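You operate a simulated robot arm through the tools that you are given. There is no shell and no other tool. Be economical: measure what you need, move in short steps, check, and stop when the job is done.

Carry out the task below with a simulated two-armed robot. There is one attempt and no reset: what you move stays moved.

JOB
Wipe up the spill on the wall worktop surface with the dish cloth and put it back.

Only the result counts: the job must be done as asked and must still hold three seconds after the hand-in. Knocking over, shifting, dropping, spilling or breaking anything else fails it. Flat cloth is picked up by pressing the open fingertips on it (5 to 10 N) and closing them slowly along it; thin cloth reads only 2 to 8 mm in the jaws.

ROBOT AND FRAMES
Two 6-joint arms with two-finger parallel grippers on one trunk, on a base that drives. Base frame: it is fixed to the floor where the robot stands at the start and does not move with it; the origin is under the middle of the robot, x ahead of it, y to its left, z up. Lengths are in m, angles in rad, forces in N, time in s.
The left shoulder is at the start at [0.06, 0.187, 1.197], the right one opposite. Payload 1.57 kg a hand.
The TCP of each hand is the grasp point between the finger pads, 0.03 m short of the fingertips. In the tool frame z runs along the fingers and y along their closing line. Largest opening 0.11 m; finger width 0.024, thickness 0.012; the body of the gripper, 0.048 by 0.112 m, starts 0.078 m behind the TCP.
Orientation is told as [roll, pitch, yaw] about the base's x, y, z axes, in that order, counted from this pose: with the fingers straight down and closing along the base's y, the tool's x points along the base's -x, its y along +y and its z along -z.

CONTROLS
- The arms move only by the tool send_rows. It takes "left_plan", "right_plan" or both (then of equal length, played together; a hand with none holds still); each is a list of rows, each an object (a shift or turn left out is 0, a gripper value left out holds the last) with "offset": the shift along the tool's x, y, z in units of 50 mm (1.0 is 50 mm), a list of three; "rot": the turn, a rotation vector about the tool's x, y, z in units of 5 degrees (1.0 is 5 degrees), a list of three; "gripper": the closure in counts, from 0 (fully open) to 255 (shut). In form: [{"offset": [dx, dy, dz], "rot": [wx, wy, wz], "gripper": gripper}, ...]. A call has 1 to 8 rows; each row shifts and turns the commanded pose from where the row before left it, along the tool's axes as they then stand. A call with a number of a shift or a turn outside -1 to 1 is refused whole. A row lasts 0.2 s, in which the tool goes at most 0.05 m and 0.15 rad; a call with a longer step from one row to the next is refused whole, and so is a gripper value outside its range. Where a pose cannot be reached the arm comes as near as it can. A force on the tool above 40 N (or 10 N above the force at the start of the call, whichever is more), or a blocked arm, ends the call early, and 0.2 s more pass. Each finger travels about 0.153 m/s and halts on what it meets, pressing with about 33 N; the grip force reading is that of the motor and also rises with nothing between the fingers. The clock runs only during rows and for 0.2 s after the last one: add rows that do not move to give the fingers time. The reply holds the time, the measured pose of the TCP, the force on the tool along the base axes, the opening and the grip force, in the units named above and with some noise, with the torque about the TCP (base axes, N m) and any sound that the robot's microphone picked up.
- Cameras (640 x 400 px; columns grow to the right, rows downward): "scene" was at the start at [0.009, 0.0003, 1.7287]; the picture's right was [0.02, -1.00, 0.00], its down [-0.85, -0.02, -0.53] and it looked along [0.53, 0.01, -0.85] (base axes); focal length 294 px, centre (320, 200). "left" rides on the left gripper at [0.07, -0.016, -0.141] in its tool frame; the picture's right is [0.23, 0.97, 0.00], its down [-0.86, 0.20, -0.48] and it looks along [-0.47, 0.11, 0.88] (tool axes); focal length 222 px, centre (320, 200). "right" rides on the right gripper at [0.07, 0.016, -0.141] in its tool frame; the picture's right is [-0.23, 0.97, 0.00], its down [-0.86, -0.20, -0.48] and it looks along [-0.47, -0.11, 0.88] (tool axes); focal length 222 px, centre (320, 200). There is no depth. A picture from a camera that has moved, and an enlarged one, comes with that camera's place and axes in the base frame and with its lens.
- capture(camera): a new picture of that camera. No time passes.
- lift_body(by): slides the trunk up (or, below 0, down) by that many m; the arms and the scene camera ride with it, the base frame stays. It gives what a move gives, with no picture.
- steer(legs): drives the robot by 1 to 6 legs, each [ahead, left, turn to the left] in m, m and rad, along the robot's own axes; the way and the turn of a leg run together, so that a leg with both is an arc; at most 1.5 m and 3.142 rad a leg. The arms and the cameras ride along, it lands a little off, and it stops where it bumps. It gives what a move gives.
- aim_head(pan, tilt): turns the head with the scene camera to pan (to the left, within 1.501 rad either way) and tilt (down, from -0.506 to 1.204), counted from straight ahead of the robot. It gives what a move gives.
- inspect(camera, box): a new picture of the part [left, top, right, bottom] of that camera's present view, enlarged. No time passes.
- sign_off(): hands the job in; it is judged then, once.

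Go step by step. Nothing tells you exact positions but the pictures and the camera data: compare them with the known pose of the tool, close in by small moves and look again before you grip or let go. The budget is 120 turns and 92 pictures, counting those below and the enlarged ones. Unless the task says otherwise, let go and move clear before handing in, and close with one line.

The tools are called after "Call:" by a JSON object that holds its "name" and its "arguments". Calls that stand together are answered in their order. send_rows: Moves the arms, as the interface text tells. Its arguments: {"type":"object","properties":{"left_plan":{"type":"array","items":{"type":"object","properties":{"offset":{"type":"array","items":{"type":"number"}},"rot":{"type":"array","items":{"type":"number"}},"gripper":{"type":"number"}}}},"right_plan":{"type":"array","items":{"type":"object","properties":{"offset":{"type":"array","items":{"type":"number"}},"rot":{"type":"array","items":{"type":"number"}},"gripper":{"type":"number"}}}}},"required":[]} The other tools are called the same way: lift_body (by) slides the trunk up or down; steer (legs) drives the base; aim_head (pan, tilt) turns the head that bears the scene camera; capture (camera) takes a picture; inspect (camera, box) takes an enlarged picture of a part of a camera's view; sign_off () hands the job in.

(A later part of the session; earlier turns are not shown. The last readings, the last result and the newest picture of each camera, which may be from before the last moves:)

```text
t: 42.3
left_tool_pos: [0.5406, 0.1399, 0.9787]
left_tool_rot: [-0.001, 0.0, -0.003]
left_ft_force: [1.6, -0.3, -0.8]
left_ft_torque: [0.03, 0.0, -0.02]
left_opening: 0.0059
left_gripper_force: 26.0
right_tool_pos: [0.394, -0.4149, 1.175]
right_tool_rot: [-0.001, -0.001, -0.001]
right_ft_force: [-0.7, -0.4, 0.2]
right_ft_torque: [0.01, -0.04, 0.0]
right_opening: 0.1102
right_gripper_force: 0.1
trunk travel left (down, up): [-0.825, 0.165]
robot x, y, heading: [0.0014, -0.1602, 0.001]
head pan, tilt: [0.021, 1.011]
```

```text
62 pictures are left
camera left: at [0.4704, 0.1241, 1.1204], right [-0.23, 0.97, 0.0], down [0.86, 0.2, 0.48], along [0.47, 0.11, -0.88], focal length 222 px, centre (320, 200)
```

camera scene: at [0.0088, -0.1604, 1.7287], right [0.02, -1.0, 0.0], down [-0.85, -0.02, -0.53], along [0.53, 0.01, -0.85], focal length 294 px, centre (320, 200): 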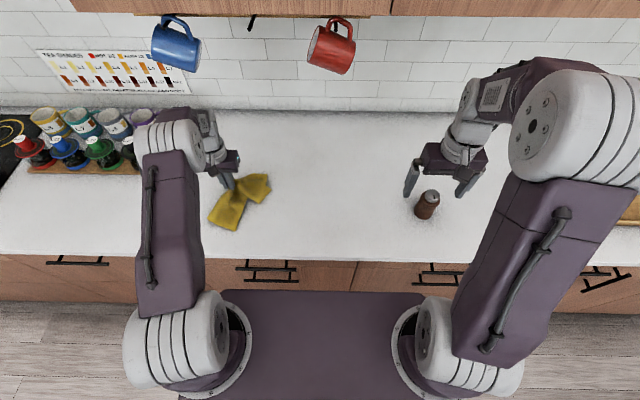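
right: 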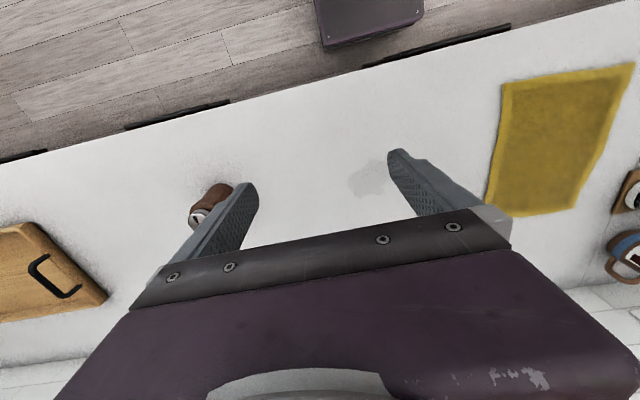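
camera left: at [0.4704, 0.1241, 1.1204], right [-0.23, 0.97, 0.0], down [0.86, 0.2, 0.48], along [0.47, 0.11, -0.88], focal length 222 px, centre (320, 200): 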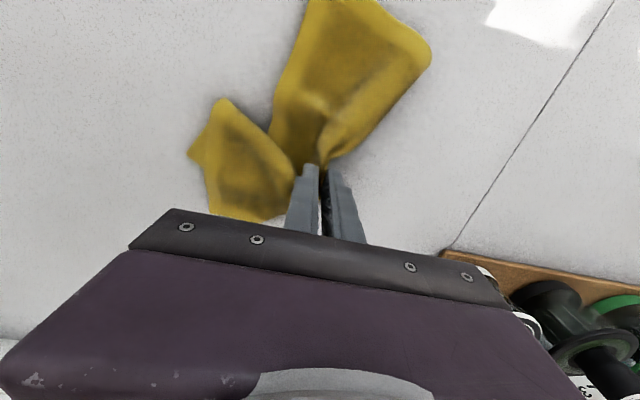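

The cloth is back over its spot, but the rear half is skewed to the right. I'll lower it, open the fingers slowly while pressed to spread it, and look.

Call:
{"name": "send_rows", "arguments": {"left_plan": [{"offset": [0, 0, 0.4]}, {"offset": [0, 0, 0.25]}, {"gripper": 235}, {"gripper": 215}, {"gripper": 195}, {"gripper": 175}, {"gripper": 155}, {"gripper": 135}]}}

Call:
{"name": "capture", "arguments": {"camera": "left"}}

```text
t: 44.1
left_tool_pos: [0.5384, 0.1391, 0.9486]
left_tool_rot: [0.001, 0.0, -0.001]
left_ft_force: [0.4, 4.2, 12.8]
left_ft_torque: [-0.21, -0.02, 0.06]
left_opening: 0.0491
left_gripper_force: 0.0
right_tool_pos: [0.3921, -0.4145, 1.1743]
right_tool_rot: [-0.001, -0.001, -0.002]
right_ft_force: [0.4, -0.9, -0.9]
right_ft_torque: [0.0, 0.01, -0.02]
right_opening: 0.11
right_gripper_force: 0.0
trunk travel left (down, up): [-0.825, 0.165]
robot x, y, heading: [-0.0005, -0.1609, -0.005]
head pan, tilt: [0.021, 1.011]
```

```text
61 pictures are left
camera left: at [0.4683, 0.1235, 1.0886], right [-0.23, 0.97, 0.0], down [0.85, 0.2, 0.48], along [0.47, 0.11, -0.88], focal length 222 px, centre (320, 200)
```

left: 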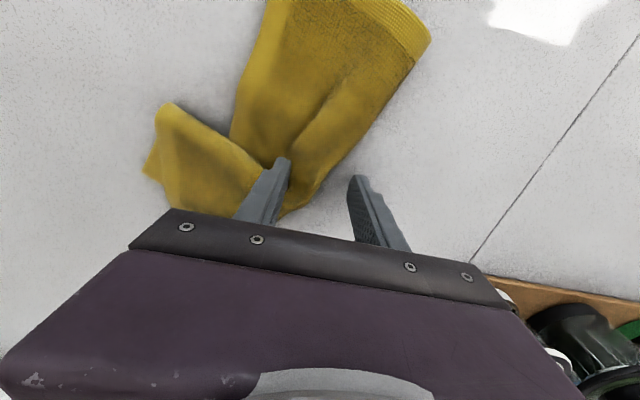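

Released. I'll raise the hand and move it aside to see how the cloth lies.

Call:
{"name": "send_rows", "arguments": {"left_plan": [{"offset": [0, 0, -0.8]}, {"offset": [0, 0, -0.8]}, {"offset": [0, 0, -0.9]}, {"offset": [0.8, -0.4, -0.4]}, {"offset": [0.8, -0.4, 0]}]}}

Call:
{"name": "inspect", "arguments": {"camera": "scene", "box": [160, 110, 320, 260]}}

Call:
{"name": "capture", "arguments": {"camera": "left"}}

```text
t: 45.3
left_tool_pos: [0.4575, 0.0984, 1.094]
left_tool_rot: [0.002, 0.0, -0.001]
left_ft_force: [-0.6, 0.4, -0.7]
left_ft_torque: [0.0, -0.02, 0.0]
left_opening: 0.0519
left_gripper_force: 0.1
right_tool_pos: [0.3908, -0.416, 1.1742]
right_tool_rot: [0.0, -0.002, 0.001]
right_ft_force: [0.3, -0.1, -0.1]
right_ft_torque: [0.01, -0.02, -0.01]
right_opening: 0.1101
right_gripper_force: 0.1
trunk travel left (down, up): [-0.825, 0.165]
robot x, y, heading: [0.0028, -0.1577, -0.003]
head pan, tilt: [0.021, 1.011]
```

```text
2.67 times, centred on (240, 185) of scene
camera zoom: at [0.0061, -0.1616, 1.7287], right [0.02, -1.0, 0.0], down [-0.85, -0.02, -0.53], along [0.53, 0.01, -0.85], focal length 784 px, centre (533, 240)
```

zoom: 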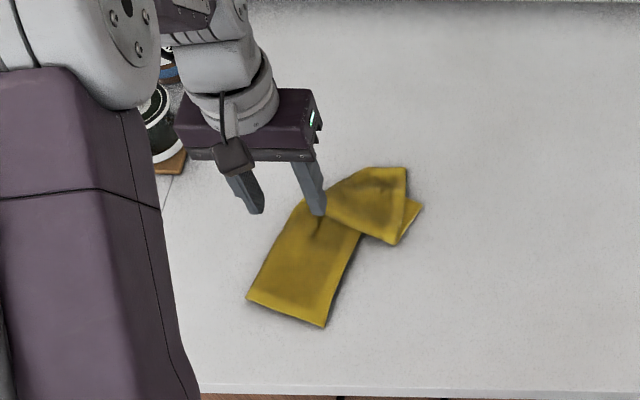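

```text
59 pictures are left
camera left: at [0.3882, 0.0834, 1.2345], right [-0.23, 0.97, 0.0], down [0.85, 0.2, 0.48], along [0.47, 0.11, -0.88], focal length 222 px, centre (320, 200)
```

left: 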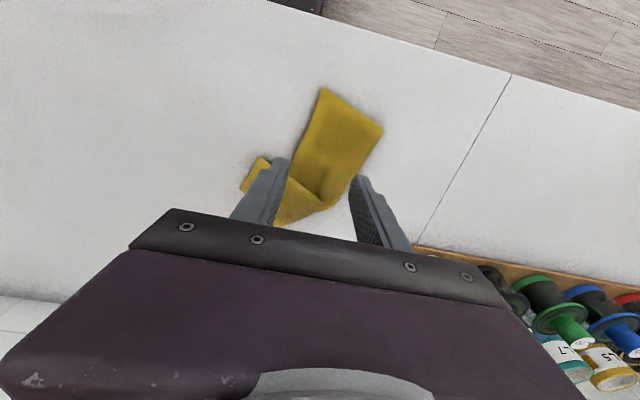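

The cloth is back but folded, with its rear half bent right, so its middle sits about 6 cm off. I'll move the base slightly left and forward to pick up the rear edge and lay it straight.

Call:
{"name": "steer", "arguments": {"legs": [[0, 0.08, 0], [0.05, 0, 0]]}}

Call:
{"name": "capture", "arguments": {"camera": "scene"}}

Call:
{"name": "capture", "arguments": {"camera": "left"}}

```text
t: 46.9
left_tool_pos: [0.502, 0.1785, 1.0973]
left_tool_rot: [0.005, -0.006, -0.002]
left_ft_force: [-1.0, -0.2, 0.2]
left_ft_torque: [0.01, -0.03, 0.02]
left_opening: 0.052
left_gripper_force: 0.1
right_tool_pos: [0.436, -0.3361, 1.1776]
right_tool_rot: [0.004, -0.007, 0.0]
right_ft_force: [-1.0, -0.5, 0.3]
right_ft_torque: [0.04, -0.07, 0.01]
right_opening: 0.1101
right_gripper_force: 0.0
trunk travel left (down, up): [-0.825, 0.165]
robot x, y, heading: [0.0463, -0.0808, -0.003]
head pan, tilt: [0.021, 1.011]
```

```text
58 pictures are left
camera scene: at [0.0467, -0.0834, 1.7288], right [0.02, -1.0, 0.0], down [-0.84, -0.01, -0.54], along [0.54, 0.01, -0.84], focal length 294 px, centre (320, 200)
```

scene: 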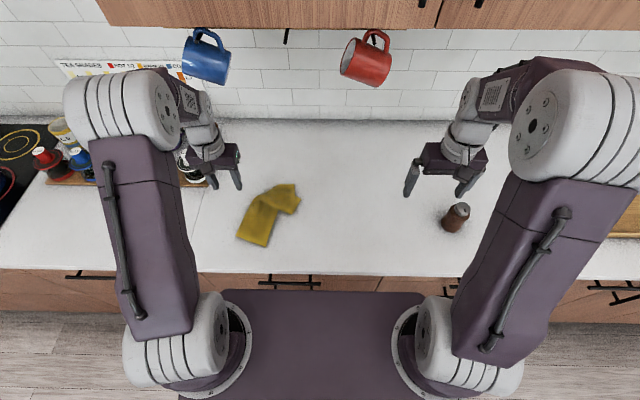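

```text
57 pictures are left
camera left: at [0.4318, 0.1628, 1.2372], right [-0.23, 0.97, 0.0], down [0.85, 0.2, 0.49], along [0.47, 0.11, -0.87], focal length 222 px, centre (320, 200)
```

left: 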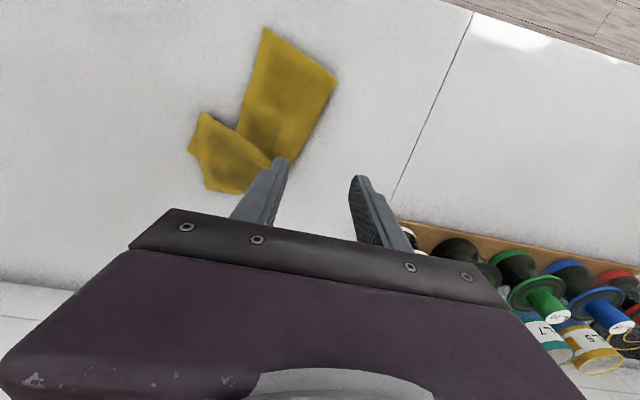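

I'll go to the rear lobe end near (0.588, 0.02) and lower just above it.

Call:
{"name": "send_rows", "arguments": {"left_plan": [{"offset": [-0.43, -0.8, 0]}, {"offset": [-0.43, -0.8, 0]}, {"offset": [-0.43, -0.8, 0]}, {"offset": [-0.43, -0.8, 0]}, {"offset": [0, 0, 0.9]}, {"offset": [0, 0, 0.9]}, {"offset": [0, 0, 0.8]}, {}]}}

Call:
{"name": "capture", "arguments": {"camera": "left"}}

Call:
{"name": "inspect", "arguments": {"camera": "scene", "box": [200, 140, 360, 260]}}

```text
t: 48.7
left_tool_pos: [0.5944, 0.0226, 0.9613]
left_tool_rot: [0.0, 0.0, -0.002]
left_ft_force: [-0.2, -0.1, -0.6]
left_ft_torque: [0.01, -0.01, 0.02]
left_opening: 0.0516
left_gripper_force: 0.0
right_tool_pos: [0.4422, -0.3333, 1.1751]
right_tool_rot: [0.0, -0.001, -0.002]
right_ft_force: [0.3, 0.7, 1.0]
right_ft_torque: [0.01, -0.02, 0.01]
right_opening: 0.11
right_gripper_force: 0.1
trunk travel left (down, up): [-0.825, 0.165]
robot x, y, heading: [0.0446, -0.0799, 0.004]
head pan, tilt: [0.021, 1.011]
```

```text
56 pictures are left
camera left: at [0.5258, 0.0058, 1.1038], right [-0.23, 0.97, 0.0], down [0.85, 0.2, 0.48], along [0.47, 0.11, -0.88], focal length 222 px, centre (320, 200)
```

left: 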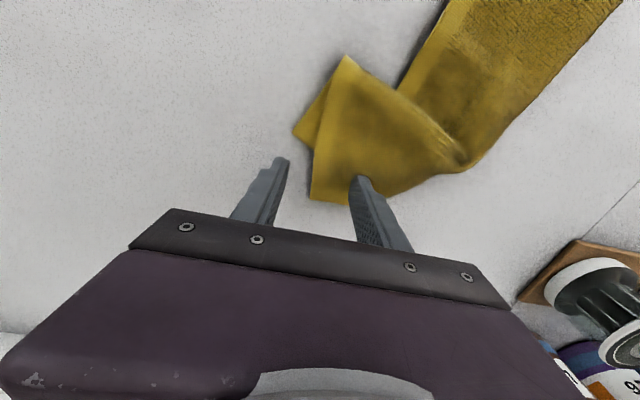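

```text
3.33 times, centred on (280, 200) of scene
camera zoom: at [0.0573, -0.0788, 1.7288], right [0.02, -1.0, 0.0], down [-0.85, -0.02, -0.53], along [0.53, 0.01, -0.85], focal length 980 px, centre (453, 200)
```

zoom: 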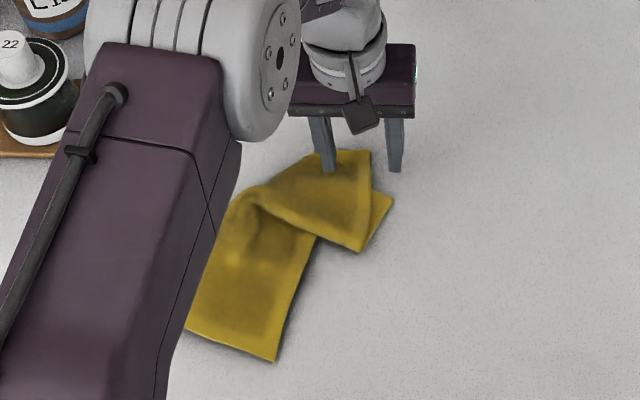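

The rear part is bent over in two layers. I'll move slightly nearer, press and pinch both layers.

Call:
{"name": "send_rows", "arguments": {"left_plan": [{"offset": [0.34, -0.05, 0]}, {"offset": [0, 0, 0.2]}, {"offset": [0, 0, 0.05]}, {}]}}

```text
t: 49.7
left_tool_pos: [0.5775, 0.0193, 0.9498]
left_tool_rot: [0.0, 0.0, 0.001]
left_ft_force: [-0.3, -0.7, 1.4]
left_ft_torque: [0.06, -0.04, -0.03]
left_opening: 0.0518
left_gripper_force: 0.2
right_tool_pos: [0.442, -0.3339, 1.1738]
right_tool_rot: [0.0, 0.001, -0.003]
right_ft_force: [0.2, -0.4, 0.9]
right_ft_torque: [-0.01, -0.01, 0.02]
right_opening: 0.11
right_gripper_force: 0.0
trunk travel left (down, up): [-0.825, 0.165]
robot x, y, heading: [0.0492, -0.0772, -0.004]
head pan, tilt: [0.021, 1.011]
```

Call:
{"name": "send_rows", "arguments": {"left_plan": [{"offset": [0, 0, 0.1]}, {"gripper": 150}, {"gripper": 165}, {"gripper": 180}, {"gripper": 195}, {"gripper": 210}]}}

Call:
{"name": "send_rows", "arguments": {"left_plan": [{"gripper": 225}, {"gripper": 240}, {"gripper": 255}, {}, {}]}}

Call:
{"name": "capture", "arguments": {"camera": "left"}}

```text
t: 51.1
left_tool_pos: [0.5779, 0.0178, 0.9467]
left_tool_rot: [0.0, -0.003, -0.002]
left_ft_force: [0.0, -1.3, 11.9]
left_ft_torque: [0.19, 0.04, -0.04]
left_opening: 0.018
left_gripper_force: 0.0
right_tool_pos: [0.4414, -0.3351, 1.1745]
right_tool_rot: [0.001, -0.001, -0.002]
right_ft_force: [0.2, 0.7, 0.8]
right_ft_torque: [0.01, 0.0, -0.01]
right_opening: 0.1102
right_gripper_force: 0.0
trunk travel left (down, up): [-0.825, 0.165]
robot x, y, heading: [0.0467, -0.0793, -0.002]
head pan, tilt: [0.021, 1.011]
```

```text
t: 52.3
left_tool_pos: [0.576, 0.0187, 0.9463]
left_tool_rot: [-0.001, -0.001, 0.0]
left_ft_force: [2.1, 3.9, 13.7]
left_ft_torque: [0.29, 0.02, 0.01]
left_opening: 0.005
left_gripper_force: 25.5
right_tool_pos: [0.4421, -0.3327, 1.1748]
right_tool_rot: [0.0, -0.002, -0.002]
right_ft_force: [0.6, 1.0, 0.2]
right_ft_torque: [0.03, -0.01, 0.0]
right_opening: 0.1102
right_gripper_force: 0.1
trunk travel left (down, up): [-0.825, 0.165]
robot x, y, heading: [0.0487, -0.0817, -0.005]
head pan, tilt: [0.021, 1.011]
```

```text
54 pictures are left
camera left: at [0.5072, 0.004, 1.0875], right [-0.23, 0.97, 0.0], down [0.85, 0.2, 0.48], along [0.47, 0.11, -0.88], focal length 222 px, centre (320, 200)
```

left: 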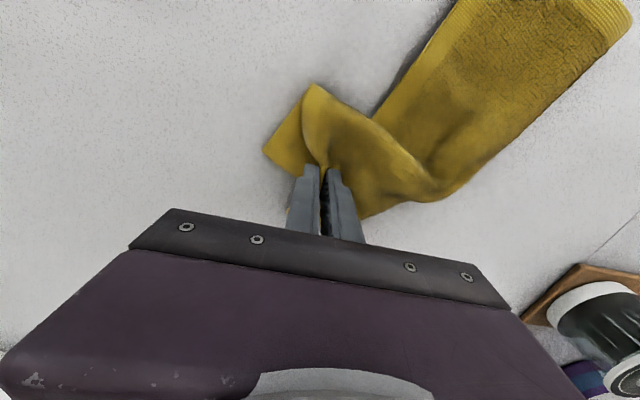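

Gripped. I'll lift slightly and swing the lobe to the rear and left.

Call:
{"name": "send_rows", "arguments": {"left_plan": [{"offset": [0, 0, -0.4]}, {"offset": [-0.5, 0.2, -0.1]}, {"offset": [-0.4, 0.4, 0]}, {"offset": [-0.3, 0.5, 0]}, {"offset": [-0.2, 0.5, 0]}, {"offset": [0, 0.5, 0]}, {"offset": [0, 0.3, 0]}]}}

Call:
{"name": "capture", "arguments": {"camera": "left"}}

Call:
{"name": "inspect", "arguments": {"camera": "scene", "box": [200, 140, 360, 260]}}

```text
t: 53.9
left_tool_pos: [0.6416, 0.1393, 0.9708]
left_tool_rot: [0.0, 0.004, -0.002]
left_ft_force: [-0.3, 1.3, -0.7]
left_ft_torque: [-0.01, 0.04, -0.03]
left_opening: 0.0046
left_gripper_force: 24.7
left hand out of reach, approached as far as the arm can: row 5
right_tool_pos: [0.4434, -0.3329, 1.1739]
right_tool_rot: [0.0, -0.001, -0.003]
right_ft_force: [0.1, -0.1, -1.0]
right_ft_torque: [0.0, 0.01, -0.01]
right_opening: 0.1101
right_gripper_force: 0.0
trunk travel left (down, up): [-0.825, 0.165]
robot x, y, heading: [0.0503, -0.0807, -0.001]
head pan, tilt: [0.021, 1.011]
```

```text
53 pictures are left
camera left: at [0.5727, 0.1244, 1.1123], right [-0.23, 0.97, 0.0], down [0.86, 0.2, 0.48], along [0.46, 0.11, -0.88], focal length 222 px, centre (320, 200)
```

left: 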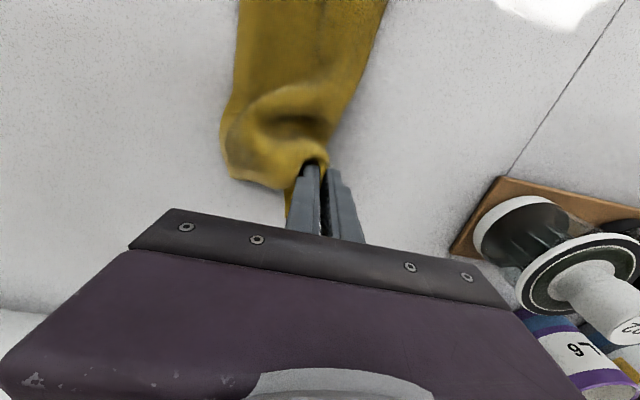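

```text
3.33 times, centred on (280, 200) of scene
camera zoom: at [0.0589, -0.0782, 1.7287], right [0.02, -1.0, 0.0], down [-0.85, -0.02, -0.53], along [0.53, 0.01, -0.85], focal length 980 px, centre (453, 200)
```

zoom: 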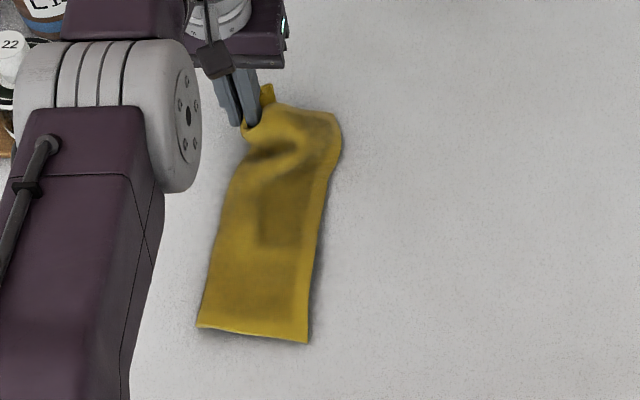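

The cloth is now laid straight. I'll pull it about 2.5 cm further left, lower and release slowly.

Call:
{"name": "send_rows", "arguments": {"left_plan": [{"offset": [0, 0.3, 0]}, {"offset": [0, 0.2, 0.2]}, {"offset": [0, 0, 0.2]}, {"gripper": 235}, {"gripper": 215}, {"gripper": 195}, {"gripper": 175}]}}

Call:
{"name": "send_rows", "arguments": {"left_plan": [{"offset": [0, 0, -0.5]}, {"offset": [0, 0, -0.9]}, {"offset": [0, 0, -0.9]}, {"offset": [0.8, -0.4, -0.4]}, {"offset": [0.8, -0.5, 0]}, {"offset": [0.8, -0.5, 0]}, {"offset": [0, -0.9, 0]}]}}

Call:
{"name": "capture", "arguments": {"camera": "scene"}}

Call:
{"name": "capture", "arguments": {"camera": "left"}}

```text
t: 55.5
left_tool_pos: [0.6387, 0.1653, 0.9514]
left_tool_rot: [0.0, -0.001, 0.0]
left_ft_force: [-0.1, -0.1, 1.0]
left_ft_torque: [0.01, 0.02, 0.0]
left_opening: 0.0347
left_gripper_force: 0.0
left hand out of reach, approached as far as the arm can: row 3
right_tool_pos: [0.4444, -0.333, 1.1738]
right_tool_rot: [0.0, -0.001, -0.001]
right_ft_force: [-0.1, -0.7, 0.0]
right_ft_torque: [0.03, -0.01, -0.01]
right_opening: 0.1097
right_gripper_force: 0.2
trunk travel left (down, up): [-0.825, 0.165]
robot x, y, heading: [0.051, -0.0811, -0.003]
head pan, tilt: [0.021, 1.011]
```

```text
t: 57.1
left_tool_pos: [0.5168, 0.047, 1.0871]
left_tool_rot: [0.003, 0.0, 0.001]
left_ft_force: [0.7, 0.0, 0.7]
left_ft_torque: [0.02, 0.05, 0.06]
left_opening: 0.0345
left_gripper_force: 0.0
right_tool_pos: [0.4429, -0.3351, 1.1733]
right_tool_rot: [0.003, 0.001, -0.001]
right_ft_force: [-0.5, 1.0, 0.7]
right_ft_torque: [0.01, 0.0, 0.0]
right_opening: 0.11
right_gripper_force: 0.0
trunk travel left (down, up): [-0.825, 0.165]
robot x, y, heading: [0.0529, -0.0776, 0.0]
head pan, tilt: [0.021, 1.011]
```

```text
51 pictures are left
camera scene: at [0.0586, -0.0813, 1.7287], right [0.02, -1.0, 0.0], down [-0.85, -0.02, -0.53], along [0.53, 0.01, -0.85], focal length 294 px, centre (320, 200)
```

scene: 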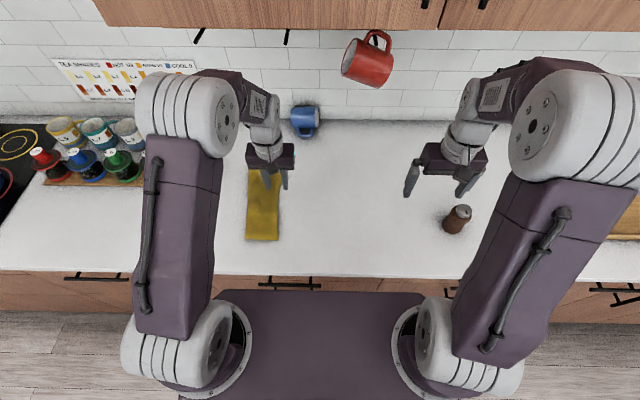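

```text
50 pictures are left
camera left: at [0.4476, 0.0308, 1.229], right [-0.23, 0.97, 0.0], down [0.86, 0.2, 0.48], along [0.47, 0.11, -0.88], focal length 222 px, centre (320, 200)
```

left: 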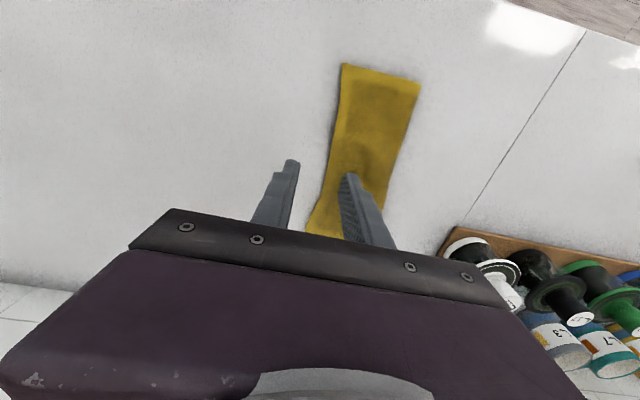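

The blue mug has come off its hook and is now on the worktop near the wall. My wrist must have struck it on that last retreat. I need a closer look.

Call:
{"name": "aim_head", "arguments": {"pan": 0.021, "tilt": 0.5}}

Call:
{"name": "capture", "arguments": {"camera": "scene"}}

Call:
{"name": "inspect", "arguments": {"camera": "scene", "box": [220, 160, 400, 280]}}

```text
t: 58.0
left_tool_pos: [0.5175, 0.0496, 1.0878]
left_tool_rot: [-0.001, 0.0, -0.002]
left_ft_force: [0.6, 0.4, -0.3]
left_ft_torque: [0.01, 0.0, -0.01]
left_opening: 0.0347
left_gripper_force: 0.2
right_tool_pos: [0.444, -0.3325, 1.174]
right_tool_rot: [0.0, 0.0, -0.002]
right_ft_force: [0.3, -0.5, -0.7]
right_ft_torque: [-0.02, 0.01, 0.01]
right_opening: 0.1099
right_gripper_force: 0.1
trunk travel left (down, up): [-0.825, 0.165]
robot x, y, heading: [0.0504, -0.0813, 0.001]
head pan, tilt: [0.021, 0.499]
```

```text
49 pictures are left
camera scene: at [0.0801, -0.0776, 1.7704], right [0.02, -1.0, 0.0], down [-0.48, -0.01, -0.88], along [0.88, 0.02, -0.48], focal length 294 px, centre (320, 200)
```

scene: 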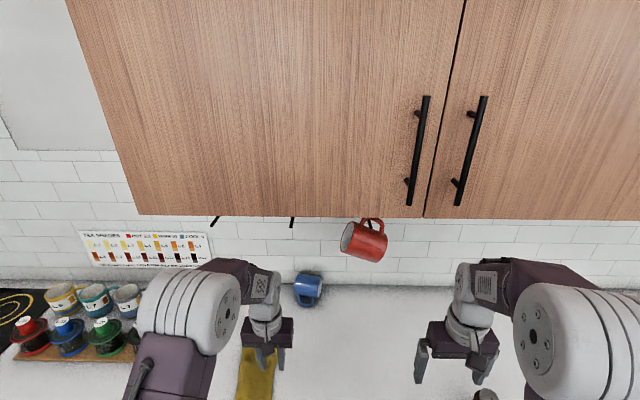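

```text
3.33 times, centred on (310, 220) of scene
camera zoom: at [0.0801, -0.0776, 1.7704], right [0.02, -1.0, 0.0], down [-0.48, -0.01, -0.88], along [0.88, 0.02, -0.48], focal length 980 px, centre (353, 133)
```

zoom: 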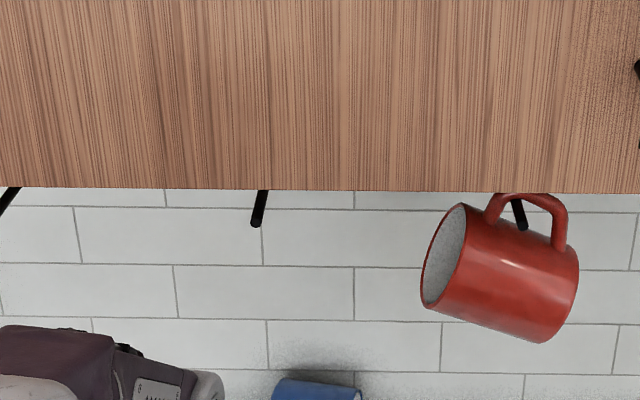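

The left hook is empty. I'll back the robot off straight so the arm is clear, then look at the mug and hooks properly to re-hang it.

Call:
{"name": "steer", "arguments": {"legs": [[-0.15, 0, 0]]}}

Call:
{"name": "aim_head", "arguments": {"pan": 0.2, "tilt": 0.65}}

Call:
{"name": "capture", "arguments": {"camera": "scene"}}

```text
t: 59.4
left_tool_pos: [0.3702, 0.0488, 1.0869]
left_tool_rot: [0.0, 0.002, 0.0]
left_ft_force: [0.7, 0.5, 0.4]
left_ft_torque: [-0.01, 0.04, 0.0]
left_opening: 0.0345
left_gripper_force: 0.0
right_tool_pos: [0.2961, -0.3335, 1.1735]
right_tool_rot: [-0.002, 0.003, 0.002]
right_ft_force: [-0.3, 0.0, 0.7]
right_ft_torque: [-0.04, 0.01, 0.01]
right_opening: 0.11
right_gripper_force: 0.1
trunk travel left (down, up): [-0.825, 0.165]
robot x, y, heading: [-0.0973, -0.0742, 0.001]
head pan, tilt: [0.021, 0.499]
```

```text
t: 60.1
left_tool_pos: [0.3676, 0.0488, 1.0872]
left_tool_rot: [0.002, 0.001, 0.001]
left_ft_force: [0.6, 0.0, 0.8]
left_ft_torque: [-0.02, 0.01, 0.0]
left_opening: 0.0347
left_gripper_force: 0.0
right_tool_pos: [0.2934, -0.332, 1.1746]
right_tool_rot: [0.001, 0.0, -0.002]
right_ft_force: [0.5, -0.2, 0.1]
right_ft_torque: [0.01, -0.01, -0.03]
right_opening: 0.1099
right_gripper_force: 0.1
trunk travel left (down, up): [-0.825, 0.165]
robot x, y, heading: [-0.0999, -0.0788, 0.003]
head pan, tilt: [0.201, 0.649]
```

```text
47 pictures are left
camera scene: at [-0.0757, -0.0628, 1.7572], right [0.2, -0.98, 0.0], down [-0.59, -0.12, -0.8], along [0.78, 0.16, -0.6], focal length 294 px, centre (320, 200)
```

scene: 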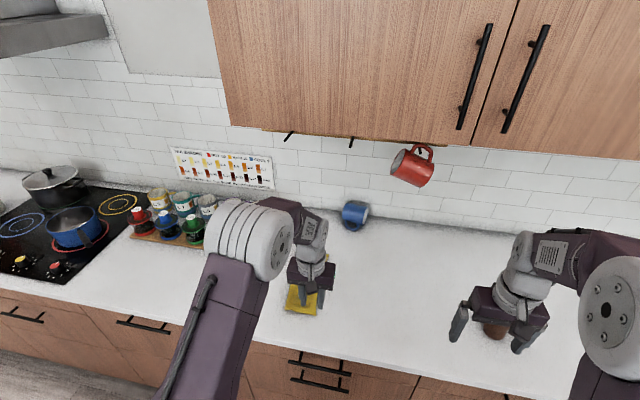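

Call:
{"name": "inspect", "arguments": {"camera": "scene", "box": [260, 110, 460, 250]}}

Call:
{"name": "inspect", "arguments": {"camera": "scene", "box": [320, 190, 390, 240]}}

```text
2.86 times, centred on (360, 180) of scene
camera zoom: at [-0.0757, -0.0628, 1.7572], right [0.2, -0.98, 0.0], down [-0.59, -0.12, -0.8], along [0.78, 0.16, -0.6], focal length 840 px, centre (206, 257)
```

zoom: 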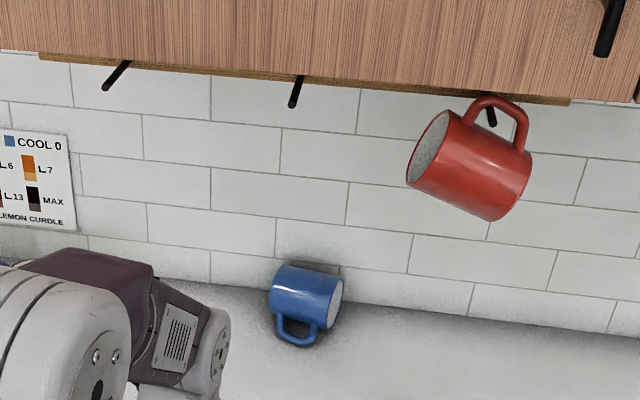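

```text
8.00 times, centred on (355, 215) of scene
camera zoom: at [-0.0757, -0.0628, 1.7572], right [0.2, -0.98, 0.0], down [-0.59, -0.12, -0.8], along [0.78, 0.16, -0.6], focal length 2352 px, centre (40, 80)
```

zoom: 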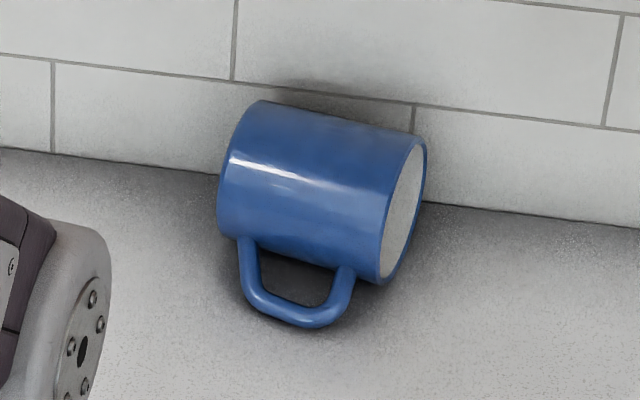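

The mug is unbroken, lying on its side at about (0.91, -0.02) against the wall with its handle toward me. The empty left peg's tip is at about (0.64, 0.184, 1.395). Plan: tilt the left hand forward, straddle the handle, draw the mug nearer, then regrasp and re-hang it.

Call:
{"name": "send_rows", "arguments": {"left_plan": [{"rot": [0, -1, 0], "gripper": 60}, {"rot": [0, -1, 0]}, {"rot": [0, -1, 0]}, {"rot": [0, -1, 0]}, {"rot": [0, -1, 0]}, {"rot": [0, -1, 0]}, {"rot": [0, -1, 0]}, {"rot": [0, -1, 0]}]}}

Call:
{"name": "send_rows", "arguments": {"left_plan": [{"rot": [0, -1, 0]}, {"rot": [0, -1, 0]}]}}

Call:
{"name": "lift_body", "arguments": {"by": -0.12}}

Call:
{"name": "capture", "arguments": {"camera": "scene"}}

Call:
{"name": "capture", "arguments": {"camera": "left"}}

```text
t: 61.9
left_tool_pos: [0.3672, 0.0699, 1.0876]
left_tool_rot: [0.115, -0.598, -0.022]
left_ft_force: [0.4, -0.7, 0.3]
left_ft_torque: [0.04, 0.02, 0.01]
left_opening: 0.0843
left_gripper_force: 0.0
left hand out of reach, approached as far as the arm can: row 6, 7, 8
right_tool_pos: [0.2927, -0.3332, 1.1742]
right_tool_rot: [0.0, 0.0, -0.002]
right_ft_force: [0.7, -0.8, 0.0]
right_ft_torque: [0.0, 0.04, -0.01]
right_opening: 0.1101
right_gripper_force: 0.1
trunk travel left (down, up): [-0.825, 0.165]
robot x, y, heading: [-0.0997, -0.077, 0.001]
head pan, tilt: [0.201, 0.649]
```

```text
t: 62.5
left_tool_pos: [0.368, 0.0684, 1.0889]
left_tool_rot: [0.133, -0.772, -0.049]
left_ft_force: [0.4, 0.2, 0.6]
left_ft_torque: [0.01, 0.01, 0.02]
left_opening: 0.0843
left_gripper_force: 0.2
right_tool_pos: [0.2935, -0.3333, 1.1742]
right_tool_rot: [0.0, 0.0, 0.0]
right_ft_force: [0.6, -0.4, 0.3]
right_ft_torque: [0.03, 0.03, 0.03]
right_opening: 0.11
right_gripper_force: 0.1
trunk travel left (down, up): [-0.825, 0.165]
robot x, y, heading: [-0.1006, -0.0764, -0.001]
head pan, tilt: [0.201, 0.649]
```

```text
t: 64.0
left_tool_pos: [0.3675, 0.0698, 0.9679]
left_tool_rot: [0.133, -0.772, -0.049]
left_ft_force: [0.5, -0.1, -0.1]
left_ft_torque: [-0.02, 0.0, 0.01]
left_opening: 0.0841
left_gripper_force: 0.1
right_tool_pos: [0.2933, -0.3321, 1.0539]
right_tool_rot: [0.001, 0.0, -0.001]
right_ft_force: [-0.1, -0.7, -0.7]
right_ft_torque: [-0.01, -0.01, 0.01]
right_opening: 0.1102
right_gripper_force: 0.1
trunk travel left (down, up): [-0.705, 0.285]
robot x, y, heading: [-0.1034, -0.0782, 0.003]
head pan, tilt: [0.201, 0.649]
```

```text
44 pictures are left
camera scene: at [-0.0753, -0.0627, 1.6372], right [0.2, -0.98, 0.0], down [-0.59, -0.12, -0.8], along [0.78, 0.16, -0.6], focal length 294 px, centre (320, 200)
```

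scene: 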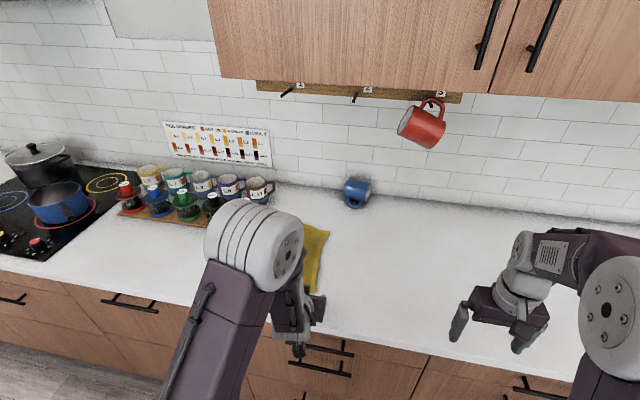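

```text
43 pictures are left
camera left: at [0.2205, 0.0429, 1.0183], right [-0.21, 0.98, -0.07], down [0.27, 0.12, 0.96], along [0.94, 0.18, -0.29], focal length 222 px, centre (320, 200)
```

left: 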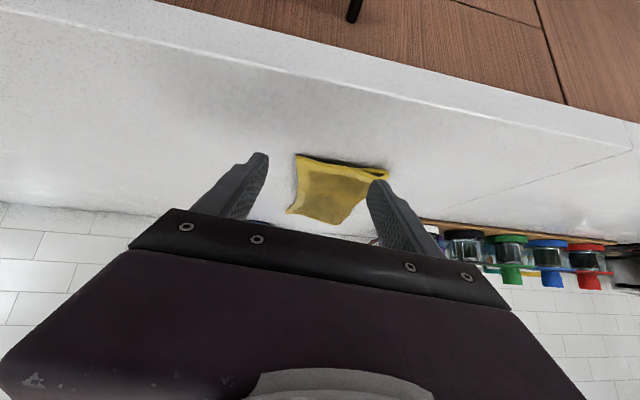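

Now the pegs and their rail show better. I'll zoom to refine them.

Call:
{"name": "inspect", "arguments": {"camera": "scene", "box": [250, 70, 350, 130]}}

Call:
{"name": "inspect", "arguments": {"camera": "scene", "box": [340, 75, 460, 155]}}

Call:
{"name": "inspect", "arguments": {"camera": "scene", "box": [320, 165, 400, 215]}}

```text
6.40 times, centred on (300, 100) of scene
camera zoom: at [-0.0753, -0.0627, 1.6372], right [0.2, -0.98, 0.0], down [-0.59, -0.12, -0.8], along [0.78, 0.16, -0.6], focal length 1881 px, centre (448, 840)
```

zoom: 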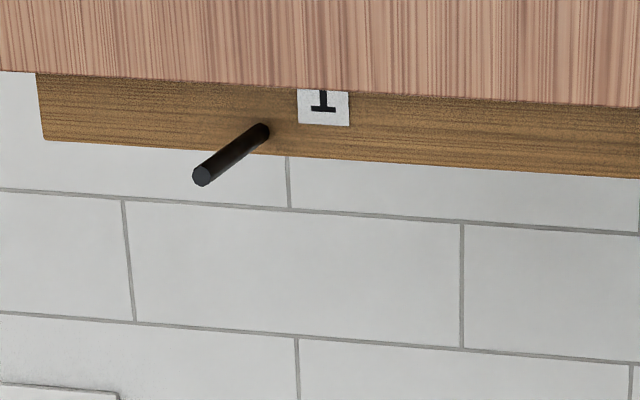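

```text
5.00 times, centred on (400, 115) of scene
camera zoom: at [-0.0753, -0.0627, 1.6372], right [0.2, -0.98, 0.0], down [-0.59, -0.12, -0.8], along [0.78, 0.16, -0.6], focal length 1470 px, centre (-80, 625)
```

zoom: 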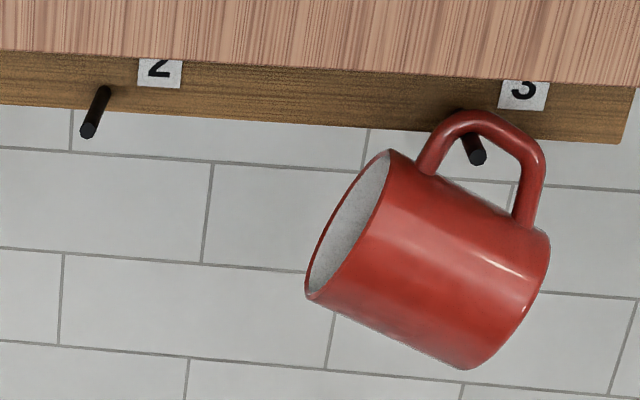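

```text
8.00 times, centred on (360, 190) of scene
camera zoom: at [-0.0753, -0.0627, 1.6372], right [0.2, -0.98, 0.0], down [-0.59, -0.12, -0.8], along [0.78, 0.16, -0.6], focal length 2352 px, centre (0, 280)
```

zoom: 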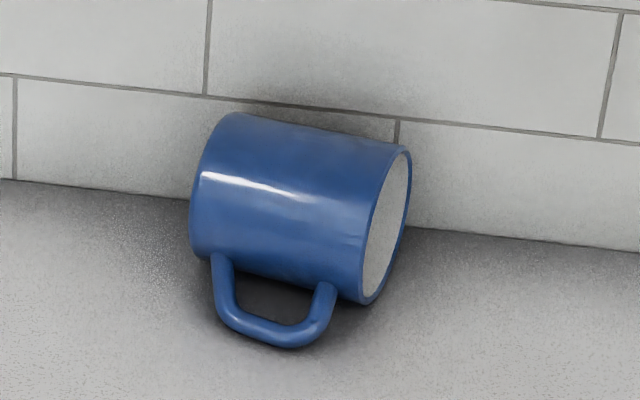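

Peg 1 (the blue mug's) runs from about (0.71, 0.178, 1.40) out to (0.63, 0.178, 1.405). The mug's handle is centred at about (0.836, -0.011). I'll raise the left hand a little, line it up in y and drive forward.

Call:
{"name": "send_rows", "arguments": {"left_plan": [{"offset": [0, -0.4, -0.6]}, {"offset": [0, -0.4, 0.3]}, {"offset": [0, -0.4, 0.3]}, {"offset": [-0.5, 0, 0.5]}]}}

Call:
{"name": "steer", "arguments": {"legs": [[0.15, 0, 0]]}}

```text
t: 65.0
left_tool_pos: [0.4065, 0.0147, 0.9618]
left_tool_rot: [0.134, -0.771, -0.049]
left_ft_force: [-0.3, 0.7, 0.2]
left_ft_torque: [-0.01, 0.0, -0.03]
left_opening: 0.084
left_gripper_force: 0.1
right_tool_pos: [0.293, -0.3329, 1.0534]
right_tool_rot: [-0.001, 0.0, 0.001]
right_ft_force: [0.1, -0.6, -0.1]
right_ft_torque: [-0.03, -0.02, -0.02]
right_opening: 0.1101
right_gripper_force: 0.1
trunk travel left (down, up): [-0.705, 0.285]
robot x, y, heading: [-0.1036, -0.0803, 0.004]
head pan, tilt: [0.201, 0.649]
```

```text
t: 66.4
left_tool_pos: [0.552, 0.0122, 0.963]
left_tool_rot: [0.134, -0.772, -0.051]
left_ft_force: [0.2, -0.4, 0.3]
left_ft_torque: [-0.01, 0.01, -0.01]
left_opening: 0.084
left_gripper_force: 0.0
right_tool_pos: [0.4384, -0.3337, 1.0555]
right_tool_rot: [0.001, -0.002, -0.001]
right_ft_force: [0.1, 0.3, 0.0]
right_ft_torque: [0.03, -0.03, 0.0]
right_opening: 0.1099
right_gripper_force: 0.2
trunk travel left (down, up): [-0.705, 0.285]
robot x, y, heading: [0.0477, -0.0804, -0.003]
head pan, tilt: [0.201, 0.649]
```

I'll straighten the hand's small roll and look ahead with the wrist camera.

Call:
{"name": "send_rows", "arguments": {"left_plan": [{"rot": [0.57, -0.57, -0.2], "offset": [0, -0.2, 0]}, {"rot": [0.57, -0.57, -0.2], "offset": [0, -0.2, 0]}, {}]}}

Call:
{"name": "capture", "arguments": {"camera": "left"}}

Call:
{"name": "capture", "arguments": {"camera": "scene"}}

```text
t: 67.2
left_tool_pos: [0.5611, -0.0134, 0.9673]
left_tool_rot: [0.015, -0.869, -0.016]
left_ft_force: [-0.5, 0.7, -0.3]
left_ft_torque: [0.03, 0.02, 0.03]
left_opening: 0.0843
left_gripper_force: 0.1
left hand out of reach, approached as far as the arm can: row 2
right_tool_pos: [0.4403, -0.3337, 1.0541]
right_tool_rot: [0.0, 0.0, -0.001]
right_ft_force: [1.3, -0.1, 0.2]
right_ft_torque: [0.01, 0.0, 0.0]
right_opening: 0.11
right_gripper_force: 0.0
trunk travel left (down, up): [-0.705, 0.285]
robot x, y, heading: [0.0473, -0.0787, 0.005]
head pan, tilt: [0.201, 0.649]
```

```text
39 pictures are left
camera left: at [0.4079, -0.0288, 1.0058], right [-0.14, 0.98, -0.16], down [0.19, 0.19, 0.96], along [0.97, 0.11, -0.21], focal length 222 px, centre (320, 200)
```

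left: 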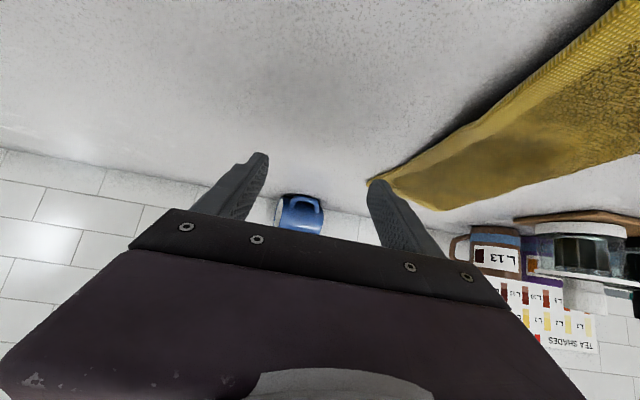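

```text
38 pictures are left
camera scene: at [0.0721, -0.0629, 1.6371], right [0.2, -0.98, 0.0], down [-0.59, -0.12, -0.8], along [0.78, 0.16, -0.6], focal length 294 px, centre (320, 200)
```

scene: 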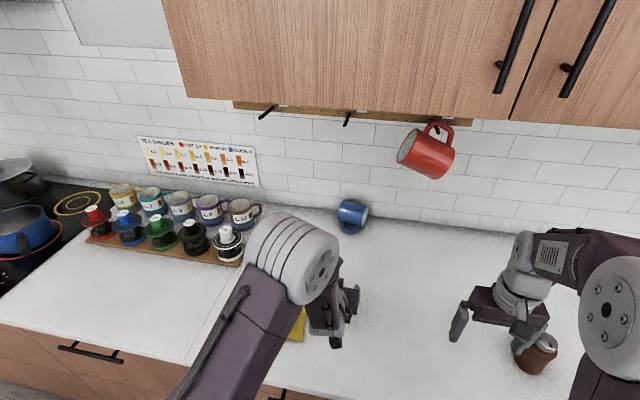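

The mug is straight ahead between the fingers. I'll advance 0.2 m and check.

Call:
{"name": "send_rows", "arguments": {"left_plan": [{"offset": [-0.516, 0, 0.61]}, {"offset": [-0.516, 0, 0.61]}, {"offset": [-0.516, 0, 0.61]}, {"offset": [-0.516, 0, 0.61]}, {"offset": [-0.516, 0, 0.61]}]}}

Call:
{"name": "capture", "arguments": {"camera": "left"}}

Call:
{"name": "capture", "arguments": {"camera": "scene"}}

```text
t: 68.4
left_tool_pos: [0.7627, -0.0174, 0.9662]
left_tool_rot: [0.002, -0.87, -0.01]
left_ft_force: [0.7, 0.5, 0.0]
left_ft_torque: [-0.03, 0.02, 0.01]
left_opening: 0.0842
left_gripper_force: 0.1
right_tool_pos: [0.4407, -0.3334, 1.0554]
right_tool_rot: [0.0, 0.001, -0.003]
right_ft_force: [-0.1, -0.7, 1.1]
right_ft_torque: [0.03, 0.0, -0.04]
right_opening: 0.1099
right_gripper_force: 0.2
trunk travel left (down, up): [-0.705, 0.285]
robot x, y, heading: [0.044, -0.0792, -0.002]
head pan, tilt: [0.201, 0.649]
```

```text
37 pictures are left
camera left: at [0.6087, -0.0309, 1.0027], right [-0.14, 0.98, -0.17], down [0.19, 0.2, 0.96], along [0.97, 0.1, -0.21], focal length 222 px, centre (320, 200)
```

left: 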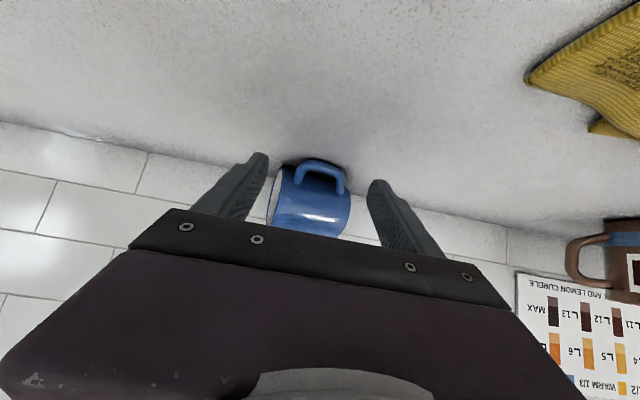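

```text
36 pictures are left
camera scene: at [0.0731, -0.0628, 1.6371], right [0.2, -0.98, 0.0], down [-0.59, -0.12, -0.8], along [0.78, 0.16, -0.61], focal length 294 px, centre (320, 200)
```

scene: 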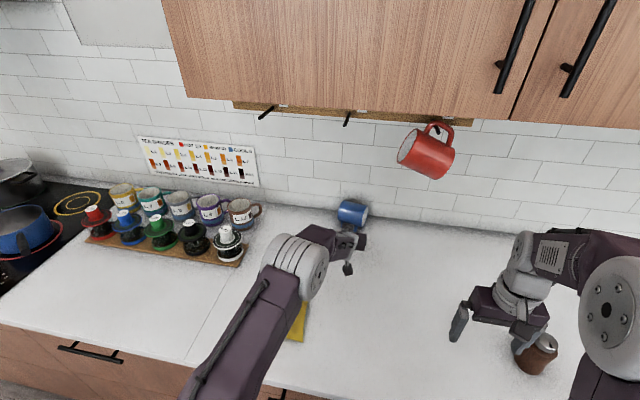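

The handle is centred between the fingertips. I'll advance the last 7.5 cm and dip 2 cm so the fingertips straddle it.

Call:
{"name": "send_rows", "arguments": {"left_plan": [{"offset": [-0.165, 0.02, 0.358]}, {"offset": [-0.165, 0.02, 0.358]}, {"offset": [-0.165, 0.02, 0.358]}, {"offset": [-0.165, 0.02, 0.358]}]}}

Call:
{"name": "capture", "arguments": {"camera": "left"}}

```text
t: 69.4
left_tool_pos: [0.8158, -0.0126, 0.9524]
left_tool_rot: [0.003, -0.871, -0.01]
left_ft_force: [0.3, -1.0, 0.5]
left_ft_torque: [0.01, 0.01, -0.01]
left_opening: 0.0842
left_gripper_force: 0.3
left hand out of reach, approached as far as the arm can: row 4
right_tool_pos: [0.4384, -0.3346, 1.0544]
right_tool_rot: [0.0, -0.001, -0.002]
right_ft_force: [-0.7, 0.5, 0.5]
right_ft_torque: [0.02, 0.02, -0.02]
right_opening: 0.1099
right_gripper_force: 0.1
trunk travel left (down, up): [-0.705, 0.285]
robot x, y, heading: [0.0472, -0.0751, -0.002]
head pan, tilt: [0.201, 0.649]
```

```text
35 pictures are left
camera left: at [0.6627, -0.0275, 0.989], right [-0.14, 0.98, -0.17], down [0.19, 0.2, 0.96], along [0.97, 0.1, -0.21], focal length 222 px, centre (320, 200)
```

left: 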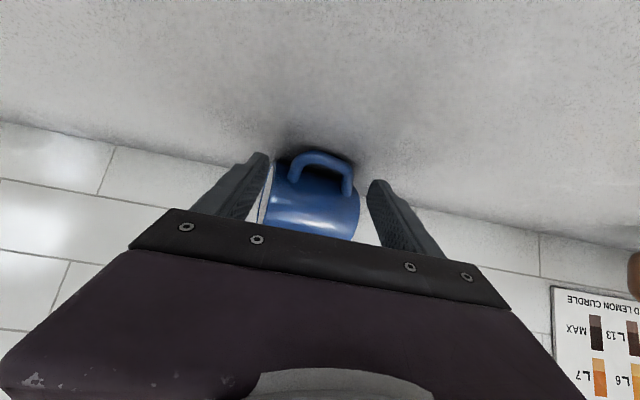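

I'm at the reach limit, just short. I'll lower the trunk 7 mm and nudge the base forward 2.5 cm.

Call:
{"name": "lift_body", "arguments": {"by": -0.007}}

Call:
{"name": "steer", "arguments": {"legs": [[0.025, 0, 0]]}}

Call:
{"name": "capture", "arguments": {"camera": "left"}}

```text
t: 69.9
left_tool_pos: [0.8172, -0.0133, 0.9447]
left_tool_rot: [0.003, -0.873, -0.011]
left_ft_force: [-0.4, 0.0, 0.1]
left_ft_torque: [0.01, 0.04, -0.02]
left_opening: 0.0841
left_gripper_force: 0.1
right_tool_pos: [0.4391, -0.3334, 1.0473]
right_tool_rot: [0.0, 0.001, -0.002]
right_ft_force: [-0.4, -0.1, 0.3]
right_ft_torque: [0.04, 0.01, 0.03]
right_opening: 0.1102
right_gripper_force: 0.0
trunk travel left (down, up): [-0.698, 0.292]
robot x, y, heading: [0.0488, -0.079, -0.005]
head pan, tilt: [0.201, 0.649]
```

```text
t: 70.8
left_tool_pos: [0.8384, -0.0135, 0.9474]
left_tool_rot: [0.003, -0.876, -0.011]
left_ft_force: [0.4, -0.6, 0.3]
left_ft_torque: [0.0, 0.01, 0.0]
left_opening: 0.0842
left_gripper_force: 0.0
right_tool_pos: [0.4594, -0.3329, 1.0486]
right_tool_rot: [-0.001, -0.003, -0.002]
right_ft_force: [-1.1, -0.4, 0.2]
right_ft_torque: [-0.01, -0.03, -0.03]
right_opening: 0.1097
right_gripper_force: 0.0
trunk travel left (down, up): [-0.698, 0.292]
robot x, y, heading: [0.069, -0.0805, 0.001]
head pan, tilt: [0.201, 0.649]
```

```text
34 pictures are left
camera left: at [0.6848, -0.0274, 0.9846], right [-0.14, 0.98, -0.17], down [0.18, 0.2, 0.96], along [0.97, 0.1, -0.2], focal length 222 px, centre (320, 200)
```

left: 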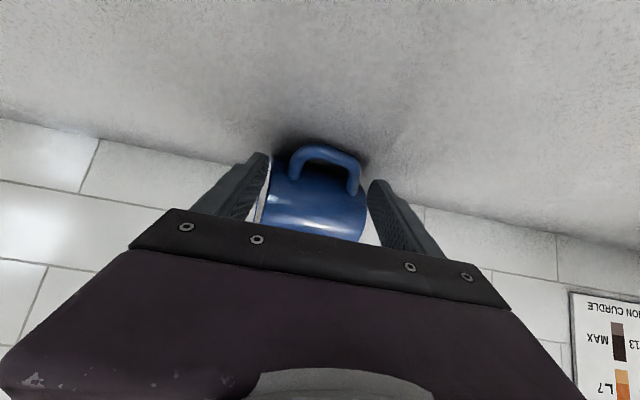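

The handle is between the fingertips. I'll close gently.

Call:
{"name": "send_rows", "arguments": {"left_plan": [{"gripper": 80}, {"gripper": 100}, {"gripper": 120}, {"gripper": 140}, {"gripper": 170}, {}]}}

Call:
{"name": "capture", "arguments": {"camera": "left"}}

```text
t: 72.2
left_tool_pos: [0.8403, -0.0146, 0.9462]
left_tool_rot: [0.005, -0.873, -0.012]
left_ft_force: [-1.4, -1.3, 3.3]
left_ft_torque: [0.21, -0.24, -0.01]
left_opening: 0.0656
left_gripper_force: 16.5
right_tool_pos: [0.4636, -0.3344, 1.0478]
right_tool_rot: [0.0, 0.0, -0.001]
right_ft_force: [0.1, -1.3, -0.2]
right_ft_torque: [0.0, 0.0, 0.01]
right_opening: 0.1099
right_gripper_force: 0.0
trunk travel left (down, up): [-0.698, 0.292]
robot x, y, heading: [0.0701, -0.0774, -0.003]
head pan, tilt: [0.201, 0.649]
```

```text
33 pictures are left
camera left: at [0.6869, -0.028, 0.9833], right [-0.14, 0.98, -0.17], down [0.18, 0.2, 0.96], along [0.97, 0.1, -0.21], focal length 222 px, centre (320, 200)
```

left: 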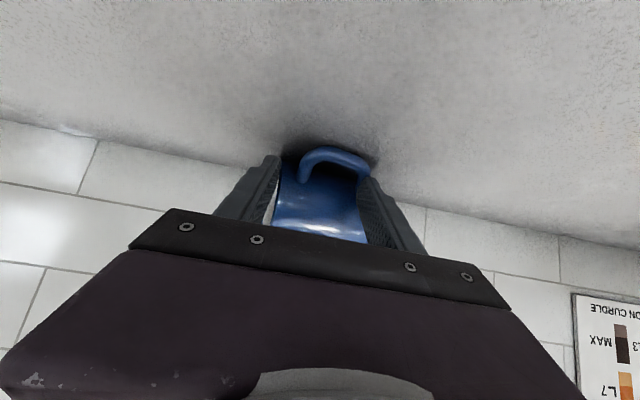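

Contact at 66 mm. I'll firm up the grip, lift slightly and draw back a little.

Call:
{"name": "send_rows", "arguments": {"left_plan": [{"gripper": 255}, {}, {"offset": [-0.15, 0, -0.13]}, {"offset": [0.2, 0, -0.3]}, {"offset": [0.2, 0, -0.3]}]}}

Call:
{"name": "capture", "arguments": {"camera": "left"}}

Call:
{"name": "inspect", "arguments": {"camera": "scene", "box": [260, 160, 440, 280]}}

```text
t: 73.3
left_tool_pos: [0.8039, -0.0149, 0.9597]
left_tool_rot: [0.001, -0.873, -0.01]
left_ft_force: [0.1, 0.2, -3.2]
left_ft_torque: [-0.06, 0.22, 0.01]
left_opening: 0.0297
left_gripper_force: 32.6
right_tool_pos: [0.4637, -0.3326, 1.0472]
right_tool_rot: [0.0, 0.0, 0.0]
right_ft_force: [0.2, -0.8, -0.1]
right_ft_torque: [-0.01, -0.05, 0.03]
right_opening: 0.1102
right_gripper_force: 0.1
trunk travel left (down, up): [-0.698, 0.292]
robot x, y, heading: [0.0707, -0.0774, -0.001]
head pan, tilt: [0.201, 0.649]
```

```text
32 pictures are left
camera left: at [0.6501, -0.0283, 0.9974], right [-0.14, 0.98, -0.17], down [0.18, 0.2, 0.96], along [0.97, 0.1, -0.21], focal length 222 px, centre (320, 200)
```

left: 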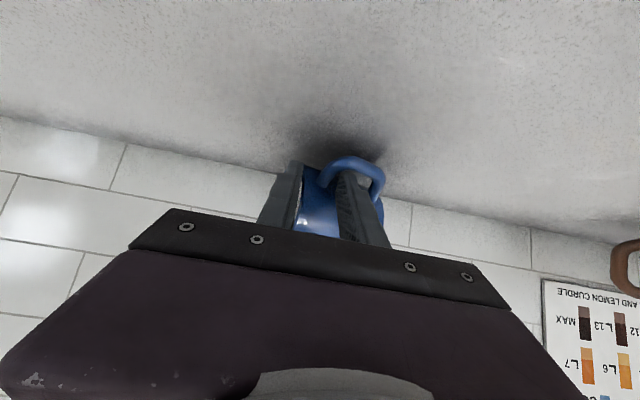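

```text
3.33 times, centred on (350, 220) of scene
camera zoom: at [0.095, -0.0632, 1.6301], right [0.2, -0.98, 0.0], down [-0.59, -0.12, -0.8], along [0.78, 0.16, -0.6], focal length 980 px, centre (220, 133)
```

zoom: 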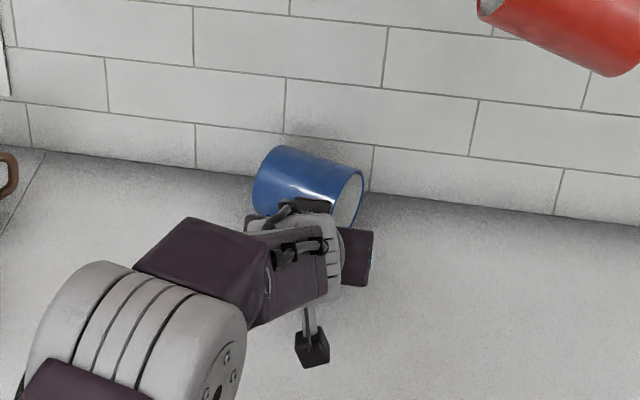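

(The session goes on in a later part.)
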